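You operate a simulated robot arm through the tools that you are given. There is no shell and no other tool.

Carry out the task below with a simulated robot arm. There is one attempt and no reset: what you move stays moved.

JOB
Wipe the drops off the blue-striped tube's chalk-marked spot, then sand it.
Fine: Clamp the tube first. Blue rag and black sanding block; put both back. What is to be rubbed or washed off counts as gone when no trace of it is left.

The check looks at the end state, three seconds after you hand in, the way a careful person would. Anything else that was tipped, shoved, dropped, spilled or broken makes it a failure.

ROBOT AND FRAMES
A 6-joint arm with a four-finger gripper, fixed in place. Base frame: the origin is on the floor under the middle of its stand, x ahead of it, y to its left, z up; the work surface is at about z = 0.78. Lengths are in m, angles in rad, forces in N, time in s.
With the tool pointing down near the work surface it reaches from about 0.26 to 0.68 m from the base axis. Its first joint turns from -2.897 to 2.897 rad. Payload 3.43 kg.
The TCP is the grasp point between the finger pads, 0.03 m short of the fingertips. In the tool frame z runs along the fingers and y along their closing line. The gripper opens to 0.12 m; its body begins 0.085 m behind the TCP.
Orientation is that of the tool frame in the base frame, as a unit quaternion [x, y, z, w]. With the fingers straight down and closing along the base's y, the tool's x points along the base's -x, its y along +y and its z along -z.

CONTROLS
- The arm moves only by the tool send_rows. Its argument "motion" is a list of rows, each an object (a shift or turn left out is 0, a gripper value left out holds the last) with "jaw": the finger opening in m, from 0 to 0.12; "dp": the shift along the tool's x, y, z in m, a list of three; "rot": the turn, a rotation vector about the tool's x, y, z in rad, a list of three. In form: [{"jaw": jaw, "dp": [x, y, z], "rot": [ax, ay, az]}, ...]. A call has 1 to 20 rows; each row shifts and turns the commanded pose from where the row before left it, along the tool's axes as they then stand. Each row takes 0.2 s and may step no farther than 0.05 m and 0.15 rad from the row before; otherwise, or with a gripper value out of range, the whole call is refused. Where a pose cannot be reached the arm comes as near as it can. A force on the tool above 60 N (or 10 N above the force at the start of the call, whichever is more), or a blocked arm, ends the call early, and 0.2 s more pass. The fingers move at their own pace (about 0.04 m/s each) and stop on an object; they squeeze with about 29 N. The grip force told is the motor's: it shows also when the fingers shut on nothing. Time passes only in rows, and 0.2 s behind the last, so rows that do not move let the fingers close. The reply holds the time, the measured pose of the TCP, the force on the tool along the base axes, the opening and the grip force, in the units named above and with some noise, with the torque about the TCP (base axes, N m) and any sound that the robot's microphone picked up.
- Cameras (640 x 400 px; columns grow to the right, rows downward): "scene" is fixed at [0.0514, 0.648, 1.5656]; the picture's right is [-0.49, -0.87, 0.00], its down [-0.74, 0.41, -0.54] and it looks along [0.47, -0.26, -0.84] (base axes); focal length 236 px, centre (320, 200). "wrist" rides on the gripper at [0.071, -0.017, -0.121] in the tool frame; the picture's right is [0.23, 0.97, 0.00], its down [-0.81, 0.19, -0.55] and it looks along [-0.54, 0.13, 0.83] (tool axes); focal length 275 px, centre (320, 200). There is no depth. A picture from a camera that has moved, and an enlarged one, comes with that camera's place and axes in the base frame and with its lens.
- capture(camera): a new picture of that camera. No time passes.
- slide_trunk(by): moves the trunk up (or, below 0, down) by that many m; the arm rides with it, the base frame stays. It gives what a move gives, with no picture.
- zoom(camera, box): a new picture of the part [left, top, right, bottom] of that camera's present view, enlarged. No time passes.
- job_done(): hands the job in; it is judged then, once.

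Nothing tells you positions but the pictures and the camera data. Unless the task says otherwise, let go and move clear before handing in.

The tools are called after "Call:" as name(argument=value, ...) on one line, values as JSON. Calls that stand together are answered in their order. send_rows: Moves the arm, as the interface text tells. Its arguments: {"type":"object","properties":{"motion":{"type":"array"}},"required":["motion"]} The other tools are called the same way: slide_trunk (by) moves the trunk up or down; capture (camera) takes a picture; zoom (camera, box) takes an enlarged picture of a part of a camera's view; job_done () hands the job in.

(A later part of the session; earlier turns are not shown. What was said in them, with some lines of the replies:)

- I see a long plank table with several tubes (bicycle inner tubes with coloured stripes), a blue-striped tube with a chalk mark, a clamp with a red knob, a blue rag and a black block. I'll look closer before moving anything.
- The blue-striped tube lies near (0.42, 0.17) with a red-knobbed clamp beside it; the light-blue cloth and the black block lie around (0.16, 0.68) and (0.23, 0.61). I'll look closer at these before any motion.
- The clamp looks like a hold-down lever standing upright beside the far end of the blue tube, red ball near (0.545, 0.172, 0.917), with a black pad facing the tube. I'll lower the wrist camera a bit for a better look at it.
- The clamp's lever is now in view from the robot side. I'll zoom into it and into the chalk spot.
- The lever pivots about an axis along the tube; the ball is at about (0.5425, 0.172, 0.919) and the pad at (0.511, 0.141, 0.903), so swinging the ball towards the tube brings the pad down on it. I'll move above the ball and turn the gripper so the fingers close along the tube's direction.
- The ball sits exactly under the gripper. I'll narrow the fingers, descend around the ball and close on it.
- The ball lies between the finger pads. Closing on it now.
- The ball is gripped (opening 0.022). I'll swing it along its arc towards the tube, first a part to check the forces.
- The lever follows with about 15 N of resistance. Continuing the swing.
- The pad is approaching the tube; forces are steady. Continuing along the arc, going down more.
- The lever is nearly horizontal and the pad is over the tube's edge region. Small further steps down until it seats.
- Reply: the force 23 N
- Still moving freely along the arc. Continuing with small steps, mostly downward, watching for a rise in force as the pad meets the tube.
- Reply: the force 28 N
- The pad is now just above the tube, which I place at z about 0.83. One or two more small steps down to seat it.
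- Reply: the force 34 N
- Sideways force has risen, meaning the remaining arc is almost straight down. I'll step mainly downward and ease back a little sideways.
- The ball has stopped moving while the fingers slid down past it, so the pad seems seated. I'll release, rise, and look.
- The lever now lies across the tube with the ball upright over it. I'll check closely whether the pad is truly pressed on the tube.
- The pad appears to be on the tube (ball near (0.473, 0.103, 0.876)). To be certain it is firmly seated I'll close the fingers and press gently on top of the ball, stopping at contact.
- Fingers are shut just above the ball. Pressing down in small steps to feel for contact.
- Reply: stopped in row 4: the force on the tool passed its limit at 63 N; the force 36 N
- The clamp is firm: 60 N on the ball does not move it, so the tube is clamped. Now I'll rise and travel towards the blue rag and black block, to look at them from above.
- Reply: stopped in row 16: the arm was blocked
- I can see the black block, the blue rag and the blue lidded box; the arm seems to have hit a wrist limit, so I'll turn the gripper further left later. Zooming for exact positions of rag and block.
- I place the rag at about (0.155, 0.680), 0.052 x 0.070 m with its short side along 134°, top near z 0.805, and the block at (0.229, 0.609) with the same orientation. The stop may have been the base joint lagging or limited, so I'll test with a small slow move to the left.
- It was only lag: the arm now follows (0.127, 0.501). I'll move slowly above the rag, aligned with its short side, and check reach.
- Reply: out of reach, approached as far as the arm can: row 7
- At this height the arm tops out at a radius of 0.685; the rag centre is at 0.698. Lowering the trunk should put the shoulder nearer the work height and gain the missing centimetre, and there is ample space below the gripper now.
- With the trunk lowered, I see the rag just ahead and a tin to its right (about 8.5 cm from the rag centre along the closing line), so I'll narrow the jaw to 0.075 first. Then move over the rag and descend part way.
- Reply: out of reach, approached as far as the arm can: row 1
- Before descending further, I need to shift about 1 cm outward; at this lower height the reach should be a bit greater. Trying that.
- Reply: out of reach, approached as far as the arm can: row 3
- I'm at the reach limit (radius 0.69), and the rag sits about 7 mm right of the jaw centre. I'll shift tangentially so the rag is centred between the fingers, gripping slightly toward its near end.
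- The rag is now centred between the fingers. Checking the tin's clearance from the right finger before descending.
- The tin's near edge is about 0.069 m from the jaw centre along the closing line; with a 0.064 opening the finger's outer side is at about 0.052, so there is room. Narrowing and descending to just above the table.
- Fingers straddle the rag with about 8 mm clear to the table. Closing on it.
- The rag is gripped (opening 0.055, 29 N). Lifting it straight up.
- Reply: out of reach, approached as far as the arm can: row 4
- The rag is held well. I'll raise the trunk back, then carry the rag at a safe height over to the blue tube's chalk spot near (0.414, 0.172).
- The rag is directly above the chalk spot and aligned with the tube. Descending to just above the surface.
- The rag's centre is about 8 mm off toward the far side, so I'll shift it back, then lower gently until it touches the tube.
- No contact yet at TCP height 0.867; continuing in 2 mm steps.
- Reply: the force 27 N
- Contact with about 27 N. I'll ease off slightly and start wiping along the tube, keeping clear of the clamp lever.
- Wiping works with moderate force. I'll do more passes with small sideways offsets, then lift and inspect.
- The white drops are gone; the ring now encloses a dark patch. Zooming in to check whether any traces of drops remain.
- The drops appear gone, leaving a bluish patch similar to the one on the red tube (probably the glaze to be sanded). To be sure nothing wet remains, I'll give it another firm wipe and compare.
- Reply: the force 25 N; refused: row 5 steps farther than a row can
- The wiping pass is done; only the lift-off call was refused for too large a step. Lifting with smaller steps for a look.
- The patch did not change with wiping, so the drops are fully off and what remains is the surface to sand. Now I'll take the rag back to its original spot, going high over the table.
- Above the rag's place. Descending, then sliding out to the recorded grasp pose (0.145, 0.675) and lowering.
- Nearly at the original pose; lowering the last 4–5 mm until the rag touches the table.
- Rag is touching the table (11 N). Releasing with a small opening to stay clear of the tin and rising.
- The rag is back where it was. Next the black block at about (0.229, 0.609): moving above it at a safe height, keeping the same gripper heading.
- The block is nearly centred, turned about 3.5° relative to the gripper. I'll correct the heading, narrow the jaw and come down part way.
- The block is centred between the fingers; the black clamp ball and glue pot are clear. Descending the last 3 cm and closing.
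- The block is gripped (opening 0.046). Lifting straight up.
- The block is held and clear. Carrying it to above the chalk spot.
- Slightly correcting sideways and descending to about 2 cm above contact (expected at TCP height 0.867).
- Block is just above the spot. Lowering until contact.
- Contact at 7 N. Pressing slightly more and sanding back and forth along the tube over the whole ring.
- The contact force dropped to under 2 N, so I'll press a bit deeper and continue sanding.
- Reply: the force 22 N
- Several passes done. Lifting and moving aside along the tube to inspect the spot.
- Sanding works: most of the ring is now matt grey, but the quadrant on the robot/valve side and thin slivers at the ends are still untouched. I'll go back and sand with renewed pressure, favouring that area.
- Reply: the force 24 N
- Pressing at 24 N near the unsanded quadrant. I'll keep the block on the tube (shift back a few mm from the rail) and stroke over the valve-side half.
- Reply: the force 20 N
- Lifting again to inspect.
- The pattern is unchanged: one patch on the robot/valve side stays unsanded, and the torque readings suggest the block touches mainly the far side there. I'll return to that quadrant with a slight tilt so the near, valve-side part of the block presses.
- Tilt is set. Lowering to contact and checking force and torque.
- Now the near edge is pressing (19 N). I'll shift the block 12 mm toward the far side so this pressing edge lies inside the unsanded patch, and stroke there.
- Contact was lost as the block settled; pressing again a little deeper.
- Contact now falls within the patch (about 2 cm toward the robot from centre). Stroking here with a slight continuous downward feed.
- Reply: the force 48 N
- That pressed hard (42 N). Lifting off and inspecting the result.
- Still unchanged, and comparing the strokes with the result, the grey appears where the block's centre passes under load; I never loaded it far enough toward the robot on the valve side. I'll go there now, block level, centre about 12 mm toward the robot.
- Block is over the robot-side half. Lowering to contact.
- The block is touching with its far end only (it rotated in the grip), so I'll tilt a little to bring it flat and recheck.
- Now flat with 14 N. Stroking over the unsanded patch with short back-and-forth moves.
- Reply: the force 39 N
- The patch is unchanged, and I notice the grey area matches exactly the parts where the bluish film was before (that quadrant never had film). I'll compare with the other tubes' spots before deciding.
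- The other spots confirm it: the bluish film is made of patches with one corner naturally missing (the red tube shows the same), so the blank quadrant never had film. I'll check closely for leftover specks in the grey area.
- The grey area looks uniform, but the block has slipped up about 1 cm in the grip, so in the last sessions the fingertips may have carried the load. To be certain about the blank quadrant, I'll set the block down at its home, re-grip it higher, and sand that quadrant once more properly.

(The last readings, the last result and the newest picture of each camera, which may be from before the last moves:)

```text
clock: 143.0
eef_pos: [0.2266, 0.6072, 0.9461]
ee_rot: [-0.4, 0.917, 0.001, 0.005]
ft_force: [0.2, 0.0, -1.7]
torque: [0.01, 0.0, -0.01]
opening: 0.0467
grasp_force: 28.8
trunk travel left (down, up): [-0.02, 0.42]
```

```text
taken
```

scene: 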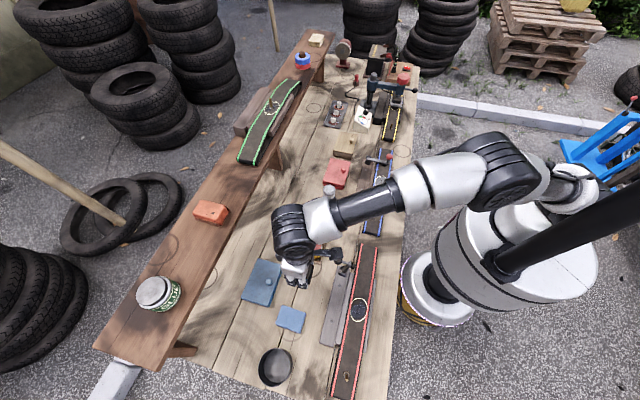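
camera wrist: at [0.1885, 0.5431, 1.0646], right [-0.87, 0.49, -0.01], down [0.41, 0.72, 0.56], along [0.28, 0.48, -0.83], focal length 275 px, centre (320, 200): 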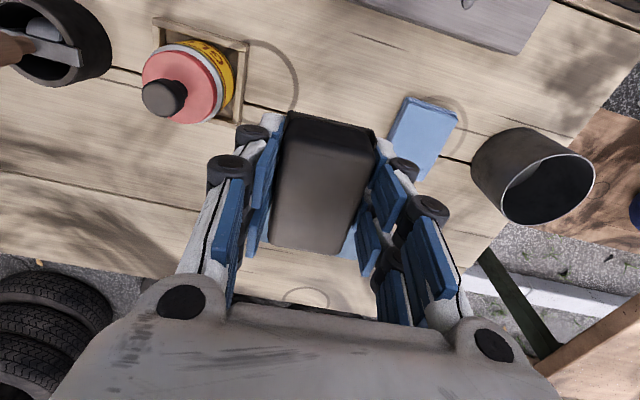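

Over the block's home position. Lowering carefully until it touches the table.

Call:
send_rows(motion=[{"dp": [0, 0, 0.03]}, {"dp": [0, 0, 0.03]}, {"dp": [0, 0, 0.03]}, {"dp": [0, 0, 0.025]}, {"dp": [0, 0, 0.012]}, {}])

```text
clock: 144.4
eef_pos: [0.2271, 0.608, 0.8182]
ee_rot: [-0.4, 0.917, 0.0, 0.006]
ft_force: [0.8, -0.4, -1.1]
torque: [0.01, -0.02, 0.02]
opening: 0.0465
grasp_force: 29.1
trunk travel left (down, up): [-0.02, 0.42]
```

Call:
send_rows(motion=[{"dp": [0, 0, 0.002]}, {"dp": [0, 0, 0.002]}, {"dp": [0, 0, 0.0015]}, {}])

```text
clock: 145.4
eef_pos: [0.2274, 0.6073, 0.8134]
ee_rot: [-0.4, 0.917, 0.0, 0.005]
ft_force: [0.8, -1.2, -0.8]
torque: [-0.04, -0.02, 0.03]
opening: 0.0462
grasp_force: 28.7
trunk travel left (down, up): [-0.02, 0.42]
```

Call:
send_rows(motion=[{"dp": [0, 0, 0.0012]}, {"dp": [0, 0, 0.001]}, {}])

```text
clock: 146.2
eef_pos: [0.2281, 0.6076, 0.8111]
ee_rot: [-0.399, 0.917, 0.0, 0.005]
ft_force: [-0.4, 0.2, -0.4]
torque: [0.03, 0.02, 0.01]
opening: 0.0463
grasp_force: 28.9
trunk travel left (down, up): [-0.02, 0.42]
```

Call:
send_rows(motion=[{"dp": [0, 0, 0.0008]}, {}])

```text
clock: 146.8
eef_pos: [0.228, 0.6084, 0.8115]
ee_rot: [-0.399, 0.917, 0.001, 0.005]
ft_force: [0.8, -0.5, 2.6]
torque: [0.12, -0.1, 0.01]
opening: 0.0462
grasp_force: 29.0
trunk travel left (down, up): [-0.02, 0.42]
```

Light contact at the block's far end. Releasing it here so it settles flat.

Call:
send_rows(motion=[{"dp": [0, 0, 0.0005]}, {"jaw": 0.052}, {}, {"jaw": 0.062}, {}, {"dp": [0, 0, -0.005]}, {"dp": [0, 0, -0.006]}, {}])

Call:
zoom(camera="wrist", box=[200, 60, 460, 260])

```text
clock: 148.6
eef_pos: [0.2279, 0.6073, 0.8217]
ee_rot: [-0.399, 0.917, 0.001, 0.006]
ft_force: [-0.2, 0.1, -0.5]
torque: [0.0, 0.02, 0.02]
opening: 0.0623
grasp_force: 0.0
trunk travel left (down, up): [-0.02, 0.42]
```

```text
2.00 times, centred on (330, 160) of wrist
camera zoom: at [0.1894, 0.5436, 0.9395], right [-0.87, 0.49, -0.01], down [0.41, 0.72, 0.56], along [0.28, 0.48, -0.83], focal length 551 px, centre (300, 280)
```

zoom: 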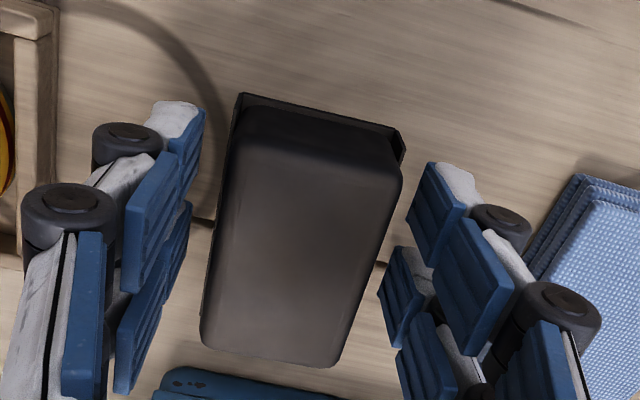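

The block sits flat at home (about 3 mm farther out than originally, which I'll correct at the end). Re-gripping it with more of the block protruding, then lifting.

Call:
send_rows(motion=[{"dp": [-0.002, 0, -0.001]}, {"jaw": 0.0}, {}, {}, {}, {}, {"dp": [0, 0, -0.015]}, {"dp": [0, 0, -0.025]}, {"dp": [0, 0, -0.04]}, {"dp": [0, 0, -0.04]}, {}])

Call:
slide_trunk(by=0.13)

Call:
capture(camera="wrist")

```text
clock: 151.0
eef_pos: [0.2272, 0.6101, 0.9411]
ee_rot: [-0.4, 0.916, 0.0, 0.004]
ft_force: [0.0, -0.3, -1.5]
torque: [0.02, -0.02, 0.0]
opening: 0.0465
grasp_force: 29.0
trunk travel left (down, up): [-0.02, 0.42]
```

```text
clock: 152.6
eef_pos: [0.2271, 0.6096, 1.071]
ee_rot: [-0.4, 0.917, -0.001, 0.005]
ft_force: [-0.3, 0.1, -0.9]
torque: [0.01, 0.0, 0.0]
opening: 0.0462
grasp_force: 28.8
trunk travel left (down, up): [-0.15, 0.29]
```

```text
taken
camera wrist: at [0.1894, 0.5455, 1.19], right [-0.87, 0.49, -0.01], down [0.41, 0.72, 0.56], along [0.28, 0.48, -0.83], focal length 275 px, centre (320, 200)
```

wrist: 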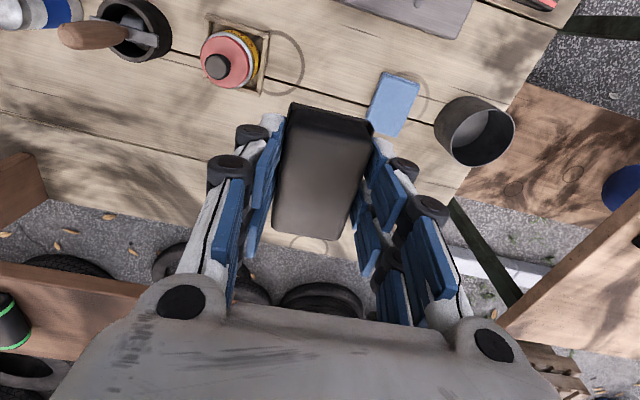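

Re-gripped. Carrying the block back to the unsanded quadrant of the spot.

Call:
send_rows(motion=[{"dp": [0.01439, -0.03006, 0]}, {"dp": [0.01439, -0.03006, 0]}, {"dp": [0.01439, -0.03006, 0]}, {"dp": [0.01439, -0.03006, 0]}, {"dp": [0.01439, -0.03006, 0]}, {"dp": [0.01439, -0.03006, 0]}, {"dp": [0.01439, -0.03006, 0]}, {"dp": [0.01439, -0.03006, 0]}, {"dp": [0.01439, -0.03006, 0]}, {"dp": [0.01439, -0.03006, 0]}, {"dp": [0.01439, -0.03006, 0]}, {"dp": [0.01439, -0.03006, 0]}, {"dp": [0.01439, -0.03006, 0]}, {"dp": [0.01439, -0.03006, 0], "rot": [0, 0, 0.02]}, {}, {}])

Call:
capture(camera="wrist")

Call:
zoom(camera="wrist", box=[270, 50, 390, 130])

```text
clock: 156.0
eef_pos: [0.3991, 0.1751, 1.0716]
ee_rot: [-0.39, 0.921, 0.0, 0.006]
ft_force: [-0.5, 0.1, -0.3]
torque: [0.01, 0.0, -0.01]
opening: 0.0461
grasp_force: 29.2
trunk travel left (down, up): [-0.15, 0.29]
```

```text
taken
camera wrist: at [0.3595, 0.1117, 1.1902], right [-0.86, 0.51, -0.01], down [0.42, 0.71, 0.56], along [0.29, 0.48, -0.83], focal length 275 px, centre (320, 200)
```

wrist: 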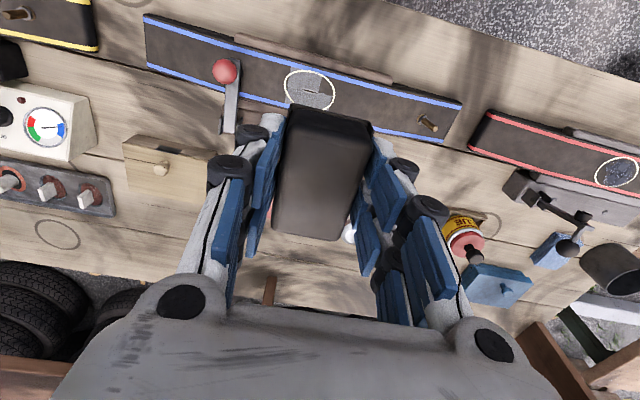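

```text
5.00 times, centred on (330, 90) of wrist
camera zoom: at [0.3595, 0.1117, 1.1902], right [-0.86, 0.51, -0.01], down [0.42, 0.71, 0.56], along [0.29, 0.48, -0.83], focal length 1376 px, centre (270, 750)
```

zoom: 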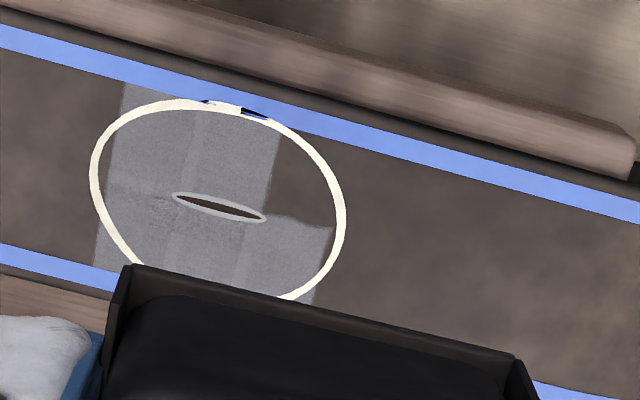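

From this view the ring centre is about 4 mm nearer the robot than I assumed, so earlier passes didn't load that quadrant centrally. I'll shift 10 mm toward the robot and lower to contact there.

Call:
send_rows(motion=[{"dp": [0.005, 0.001, 0.035]}, {"dp": [0.005, 0.001, 0.035]}, {"dp": [0, 0, 0.04]}, {"dp": [0, 0, 0.04]}, {"dp": [0, 0, 0.035]}, {}, {"dp": [0, 0, 0.006]}, {"dp": [0, 0, 0.004]}, {}])

Call:
zoom(camera="wrist", box=[180, 40, 480, 260])

Call:
zoom(camera="scene", box=[355, 150, 405, 210])

```text
clock: 158.0
eef_pos: [0.391, 0.1694, 0.8763]
ee_rot: [-0.39, 0.921, 0.0, 0.006]
ft_force: [-0.4, 0.3, -0.8]
torque: [-0.06, -0.03, 0.01]
opening: 0.0463
grasp_force: 28.9
trunk travel left (down, up): [-0.15, 0.29]
```

```text
1.82 times, centred on (330, 150) of wrist
camera zoom: at [0.3527, 0.1062, 0.995], right [-0.86, 0.51, -0.01], down [0.42, 0.71, 0.56], along [0.29, 0.48, -0.83], focal length 500 px, centre (302, 291)
```

zoom: 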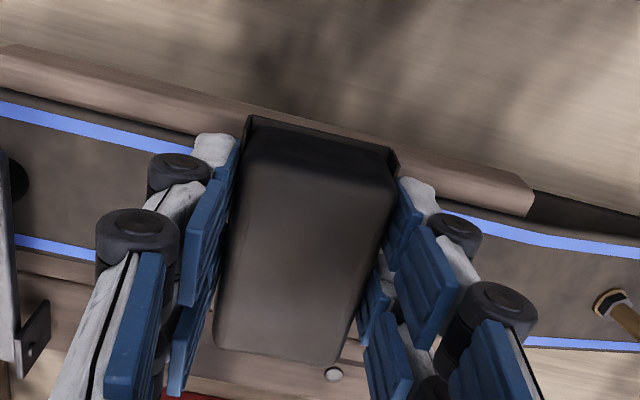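

```text
6.67 times, centred on (380, 180) of scene
camera zoom: at [0.0514, 0.648, 1.5656], right [-0.49, -0.87, 0.0], down [-0.74, 0.41, -0.54], along [0.47, -0.26, -0.84], focal length 1575 px, centre (-80, 333)
```

zoom: 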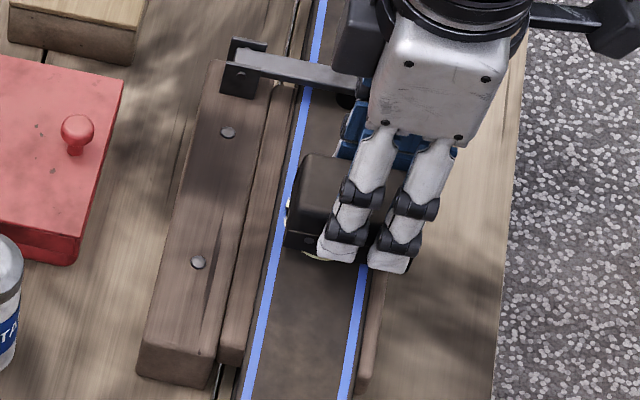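

Call:
send_rows(motion=[{"dp": [0, 0, 0.003]}, {"dp": [0, 0, 0.002]}, {"dp": [0, 0, 0.0015]}, {}])

```text
clock: 159.0
eef_pos: [0.3912, 0.1695, 0.8712]
ee_rot: [-0.391, 0.921, 0.0, 0.005]
ft_force: [-0.2, -0.3, -0.5]
torque: [-0.02, -0.02, -0.03]
opening: 0.0462
grasp_force: 29.2
trunk travel left (down, up): [-0.15, 0.29]
```

Call:
send_rows(motion=[{"dp": [0, 0, 0.0015]}, {"dp": [0, 0, 0.001]}, {"dp": [0, 0, 0.001]}, {}])

```text
clock: 160.0
eef_pos: [0.3911, 0.1693, 0.8675]
ee_rot: [-0.39, 0.921, 0.001, 0.006]
ft_force: [-1.4, 0.3, 10.0]
torque: [0.03, 0.09, 0.04]
opening: 0.0465
grasp_force: 28.8
trunk travel left (down, up): [-0.15, 0.29]
```

Flat contact at 10 N, centred on the blank quadrant. Stroking now.

Call:
send_rows(motion=[{"dp": [0, 0.007, 0.0002]}, {"dp": [0, 0.007, 0]}, {"dp": [0, -0.007, 0.0001]}, {"dp": [0, -0.007, 0]}, {"dp": [0, -0.007, 0.0001]}, {"dp": [0, -0.005, 0]}, {"dp": [0, 0.007, 0.0001]}, {"dp": [0, 0.007, 0]}, {"dp": [0, 0.007, 0.0001]}, {"dp": [0, 0.005, 0]}, {"dp": [0, -0.007, 0.0001]}, {"dp": [0, -0.006, 0]}, {}])

```text
clock: 162.8
eef_pos: [0.388, 0.1709, 0.8648]
ee_rot: [-0.39, 0.921, -0.001, 0.003]
ft_force: [-11.3, 7.1, 14.8]
torque: [0.45, 0.2, 0.2]
opening: 0.0464
grasp_force: 28.8
trunk travel left (down, up): [-0.15, 0.29]
```

Good steady contact (15 N). A few more strokes at slightly different offsets, then lift and look.

Call:
send_rows(motion=[{"dp": [-0.004, 0.006, 0.0001]}, {"dp": [0, 0.007, 0]}, {"dp": [0, -0.007, 0.0001]}, {"dp": [0, -0.007, 0]}, {"dp": [0, -0.007, 0.0001]}, {"dp": [-0.004, -0.005, 0]}, {"dp": [0, 0.007, 0.0001]}, {"dp": [0, 0.007, 0]}, {"dp": [0, 0.007, 0.0001]}, {"dp": [0, 0.006, 0]}, {"dp": [0, -0.007, 0.0001]}, {"dp": [0, -0.007, 0]}, {}])

Call:
send_rows(motion=[{"dp": [0, 0, -0.02]}, {"dp": [0, 0, -0.03]}, {"dp": [0.01, 0.038, -0.02]}, {"dp": [0.01, 0.038, -0.02]}, {"dp": [0.01, 0.038, -0.02]}, {"dp": [0, 0.01, -0.02]}, {}])

Call:
zoom(camera="wrist", box=[110, 50, 250, 160])

Call:
zoom(camera="scene", box=[365, 165, 395, 195])

```text
clock: 165.6
eef_pos: [0.3943, 0.1772, 0.8649]
ee_rot: [-0.391, 0.92, 0.0, 0.004]
ft_force: [-10.4, 8.5, 15.9]
torque: [0.26, 0.5, -0.03]
opening: 0.0462
grasp_force: 29.1
trunk travel left (down, up): [-0.15, 0.29]
```

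```text
clock: 167.2
eef_pos: [0.2861, 0.2381, 0.9937]
ee_rot: [-0.39, 0.921, 0.001, 0.005]
ft_force: [0.3, 0.3, -1.0]
torque: [-0.01, 0.0, -0.01]
opening: 0.0463
grasp_force: 29.1
trunk travel left (down, up): [-0.15, 0.29]
```

```text
3.64 times, centred on (180, 105) of wrist
camera zoom: at [0.2467, 0.1768, 1.1126], right [-0.86, 0.51, -0.01], down [0.42, 0.71, 0.56], along [0.29, 0.48, -0.83], focal length 1001 px, centre (829, 546)
```

zoom: 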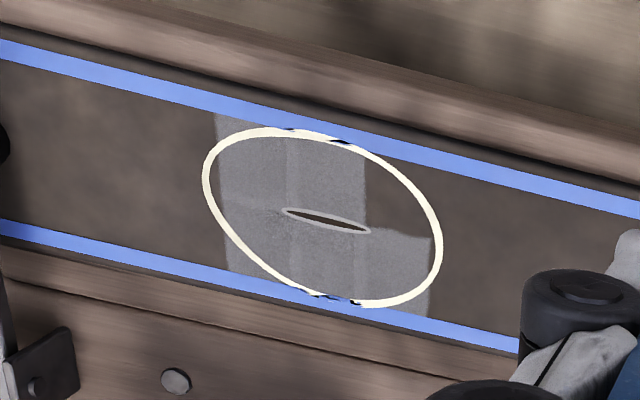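

```text
13.33 times, centred on (380, 180) of scene
camera zoom: at [0.0514, 0.648, 1.5656], right [-0.49, -0.87, 0.0], down [-0.74, 0.41, -0.54], along [0.47, -0.26, -0.84], focal length 3151 px, centre (-480, 467)
```

zoom: 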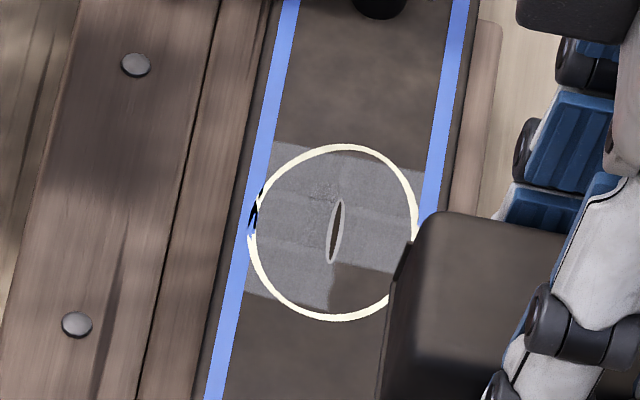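

Even with flat, centred pressure the blank quadrant does not change, confirming there was nothing there to sand; all the film is gone and the surface is grey. Now I'll return the block to its home.

Call:
send_rows(motion=[{"dp": [0, 0, -0.042]}, {"dp": [0, 0, -0.042]}, {"dp": [-0.02023, 0.02732, 0]}, {"dp": [-0.02023, 0.02732, 0]}, {"dp": [-0.02023, 0.02732, 0]}, {"dp": [-0.02023, 0.02732, 0]}, {"dp": [-0.02023, 0.02732, 0]}, {"dp": [-0.02023, 0.02732, 0]}, {"dp": [-0.02023, 0.02732, 0]}, {"dp": [-0.02023, 0.02732, 0]}, {"dp": [-0.02023, 0.02732, 0]}, {"dp": [-0.02023, 0.02732, 0]}, {"dp": [-0.02023, 0.02732, 0], "rot": [0, 0, -0.02]}, {}, {}])

Call:
slide_trunk(by=-0.13)

Call:
capture(camera="wrist")

```text
clock: 170.4
eef_pos: [0.2224, 0.6084, 1.0808]
ee_rot: [-0.4, 0.917, 0.0, 0.005]
ft_force: [-0.8, 0.2, -0.6]
torque: [-0.01, 0.02, 0.01]
opening: 0.0462
grasp_force: 29.1
trunk travel left (down, up): [-0.15, 0.29]
```

```text
clock: 172.0
eef_pos: [0.2227, 0.6066, 0.9505]
ee_rot: [-0.4, 0.916, 0.0, 0.005]
ft_force: [-0.4, -1.0, -0.3]
torque: [0.03, 0.05, 0.01]
opening: 0.0462
grasp_force: 28.8
trunk travel left (down, up): [-0.02, 0.42]
```

```text
taken
camera wrist: at [0.1855, 0.5436, 1.0686], right [-0.87, 0.49, -0.01], down [0.41, 0.72, 0.56], along [0.28, 0.48, -0.83], focal length 275 px, centre (320, 200)
```

wrist: 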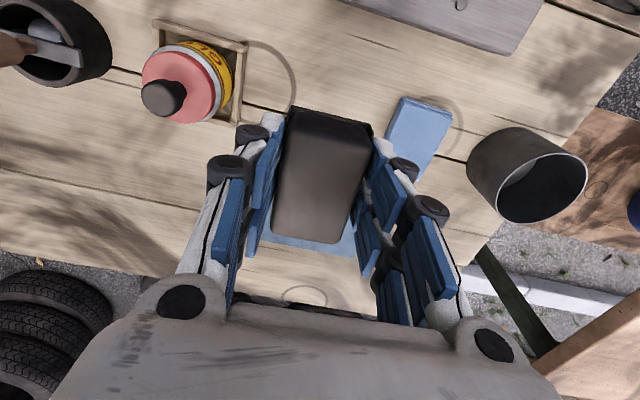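

Fine-adjusting a few millimetres and lowering the block to the table.

Call:
send_rows(motion=[{"dp": [-0.0027, -0.0022, 0]}, {"dp": [0, 0, 0.03]}, {"dp": [0, 0, 0.03]}, {"dp": [0, 0, 0.03]}, {"dp": [0, 0, 0.025]}, {"dp": [0, 0, 0.01]}, {}, {}])

```text
clock: 173.8
eef_pos: [0.2282, 0.6081, 0.8242]
ee_rot: [-0.4, 0.916, 0.001, 0.005]
ft_force: [-0.9, -0.1, 0.0]
torque: [-0.03, -0.01, 0.0]
opening: 0.0463
grasp_force: 29.0
trunk travel left (down, up): [-0.02, 0.42]
```

Call:
send_rows(motion=[{"dp": [0.001, 0.001, 0.002]}, {"dp": [0, 0, 0.0015]}, {"dp": [0, 0, 0.001]}, {}])

```text
clock: 174.8
eef_pos: [0.2256, 0.6075, 0.8197]
ee_rot: [-0.4, 0.917, 0.001, 0.006]
ft_force: [0.5, 0.2, -0.6]
torque: [0.02, 0.01, -0.01]
opening: 0.0464
grasp_force: 28.9
trunk travel left (down, up): [-0.02, 0.42]
```

Call:
send_rows(motion=[{"dp": [0, 0, 0.001]}, {"dp": [0, 0, 0.001]}, {}])

```text
clock: 175.6
eef_pos: [0.2268, 0.6081, 0.8198]
ee_rot: [-0.4, 0.917, 0.002, 0.006]
ft_force: [-0.9, -1.5, 13.7]
torque: [-0.4, 0.22, 0.0]
opening: 0.0461
grasp_force: 28.6
trunk travel left (down, up): [-0.02, 0.42]
```

The block is on the table. Releasing and rising straight up.

Call:
send_rows(motion=[{"dp": [0, 0, -0.0005]}, {"jaw": 0.052}, {}, {"jaw": 0.064}, {}, {"dp": [0, 0, -0.015]}, {"dp": [0, 0, -0.03]}, {"dp": [0, 0, -0.04]}, {"dp": [0, 0, -0.04]}, {}])

Call:
slide_trunk(by=0.13)

Call:
capture(camera="wrist")

Call:
capture(camera="scene")

```text
clock: 177.8
eef_pos: [0.2262, 0.6076, 0.9434]
ee_rot: [-0.399, 0.917, 0.0, 0.005]
ft_force: [-0.1, 0.0, -0.3]
torque: [-0.01, 0.01, 0.01]
opening: 0.0641
grasp_force: 0.0
trunk travel left (down, up): [-0.02, 0.42]
```

```text
clock: 179.4
eef_pos: [0.2245, 0.608, 1.0732]
ee_rot: [-0.399, 0.917, 0.001, 0.004]
ft_force: [-0.9, -0.4, 0.6]
torque: [0.02, -0.01, 0.03]
opening: 0.0637
grasp_force: 0.1
trunk travel left (down, up): [-0.15, 0.29]
```

```text
taken
camera wrist: at [0.188, 0.544, 1.1926], right [-0.87, 0.49, -0.01], down [0.41, 0.72, 0.56], along [0.28, 0.48, -0.83], focal length 275 px, centre (320, 200)
```

wrist: 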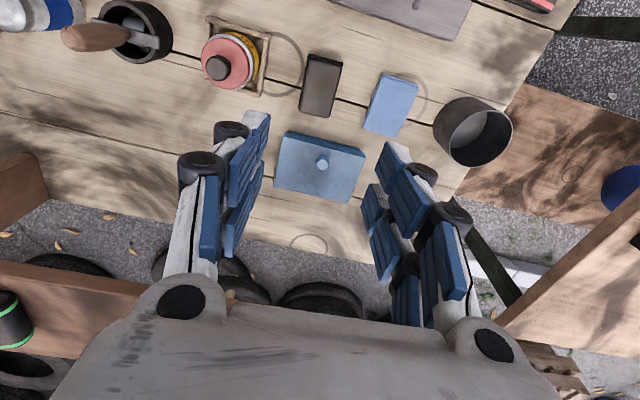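

```text
taken
```

scene: 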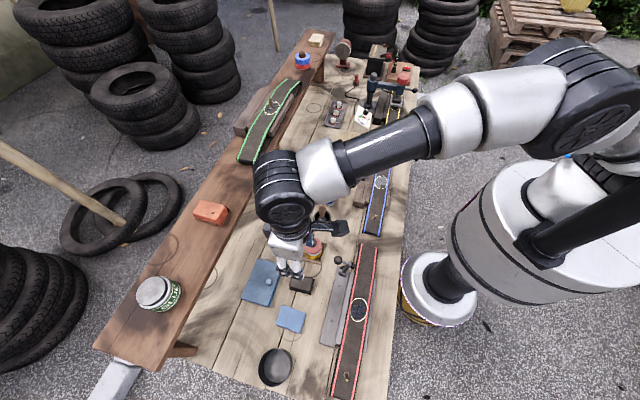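

Both tools are down. Moving the arm away to a clear high pose, then I'll compare positions with the original views.

Call:
send_rows(motion=[{"dp": [0.00744, -0.03195, -0.006]}, {"dp": [0.00744, -0.03195, -0.006]}, {"dp": [0.00744, -0.03195, -0.006]}, {"dp": [0.00744, -0.03195, -0.006]}, {"dp": [0.00744, -0.03195, -0.006]}, {"dp": [0.00744, -0.03195, -0.006]}, {"dp": [0.00744, -0.03195, -0.006]}, {"dp": [0.00744, -0.03195, -0.006]}, {"dp": [0.00744, -0.03195, -0.006]}, {"dp": [0.00744, -0.03195, -0.006]}, {"dp": [0.00744, -0.03195, -0.006]}, {"dp": [0.00744, -0.03195, -0.006]}, {"dp": [0.00744, -0.03195, -0.006]}, {"dp": [0.00744, -0.03195, -0.006]}, {"dp": [0.00744, -0.03195, -0.006]}, {}])

Call:
capture(camera="scene")

Call:
zoom(camera="scene", box=[265, 265, 325, 340])

Call:
zoom(camera="scene", box=[365, 145, 400, 195])

Call:
capture(camera="wrist")

```text
clock: 182.8
eef_pos: [0.5002, 0.1999, 1.1656]
ee_rot: [-0.4, 0.917, 0.0, 0.005]
ft_force: [0.1, -0.2, 0.0]
torque: [-0.01, 0.0, 0.01]
opening: 0.0641
grasp_force: 0.0
trunk travel left (down, up): [-0.15, 0.29]
```

```text
taken
```

scene: 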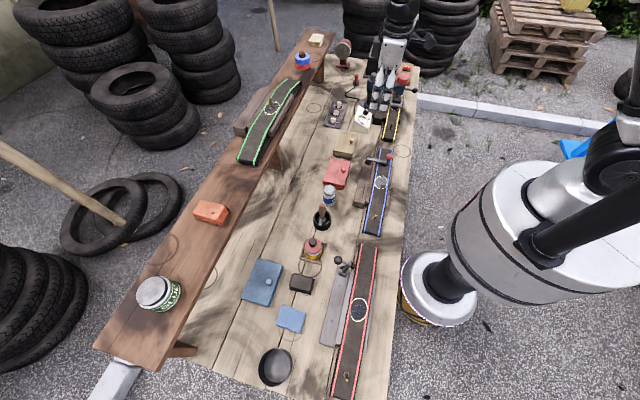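

```text
5.33 times, centred on (295, 302) of scene
camera zoom: at [0.0514, 0.648, 1.5656], right [-0.49, -0.87, 0.0], down [-0.74, 0.41, -0.54], along [0.47, -0.26, -0.84], focal length 1260 px, centre (453, -347)
```

zoom: 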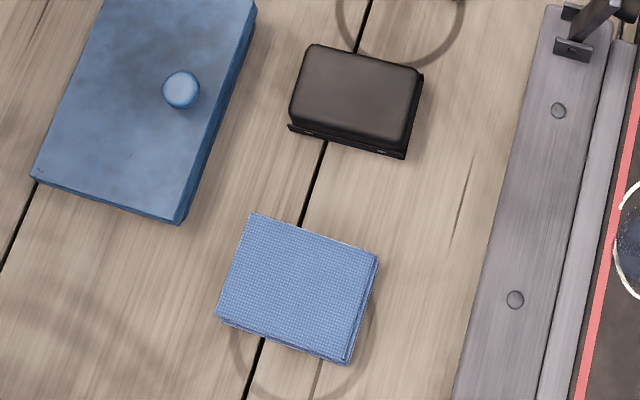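

```text
8.00 times, centred on (382, 170) of scene
camera zoom: at [0.0514, 0.648, 1.5656], right [-0.49, -0.87, 0.0], down [-0.74, 0.41, -0.54], along [0.47, -0.26, -0.84], focal length 1890 px, centre (-180, 440)
```

zoom: 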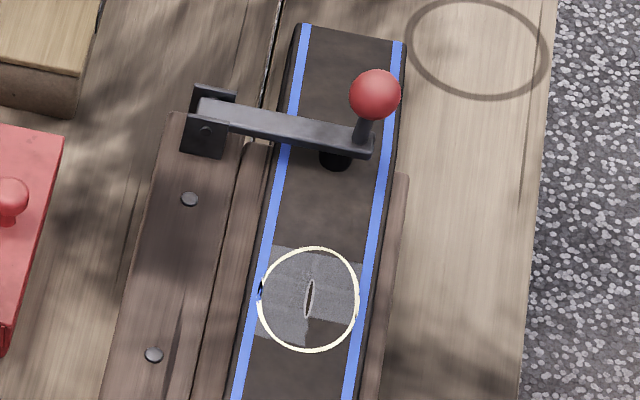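

```text
taken
camera wrist: at [0.462, 0.1364, 1.2843], right [-0.87, 0.49, -0.01], down [0.41, 0.72, 0.56], along [0.28, 0.48, -0.83], focal length 275 px, centre (320, 200)
```

wrist: 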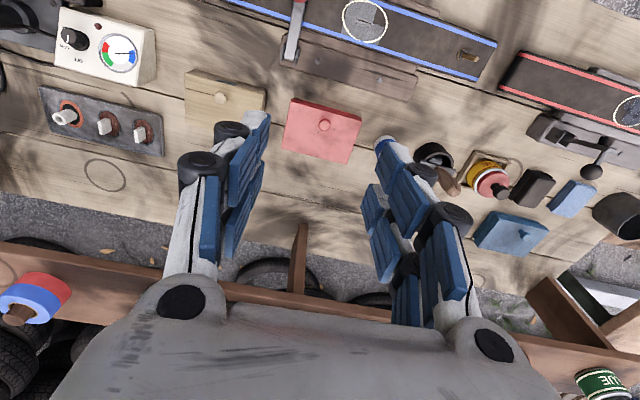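

The clamp is still closed on the blue tube. The spot shows no drops and no film, and the rag and block are within about 4 mm of where they started. Nothing else has moved. The arm is clear, so I'm handing in.

Call:
job_done()

```text
The job is handed in.
```

I clamped the blue-striped tube, wiped the drops off its chalk-marked spot and sanded the spot. The job is handed in, but one quadrant of the ring never turned grey.

- **Clamp:** the lever is down on the tube. It did not move when I pressed on the ball with about 60 N. I left it closed.
- **Drops:** no trace showed after two rounds of wiping, with the second round making no further difference.
- **Sanding:** the bluish film inside the ring is gone and the surface there is matt grey. The quadrant towards the robot and the valve stayed blank, even with flat, centred pressure. The film had not covered that quadrant before I sanded. The red tube's film also has a gap, so I took it that there was nothing there to sand.
- **Put back:** the rag and the black block are each within about 4 mm of where they started.
- **Everything else:** I saw nothing else moved, and the arm is up and clear of the table.
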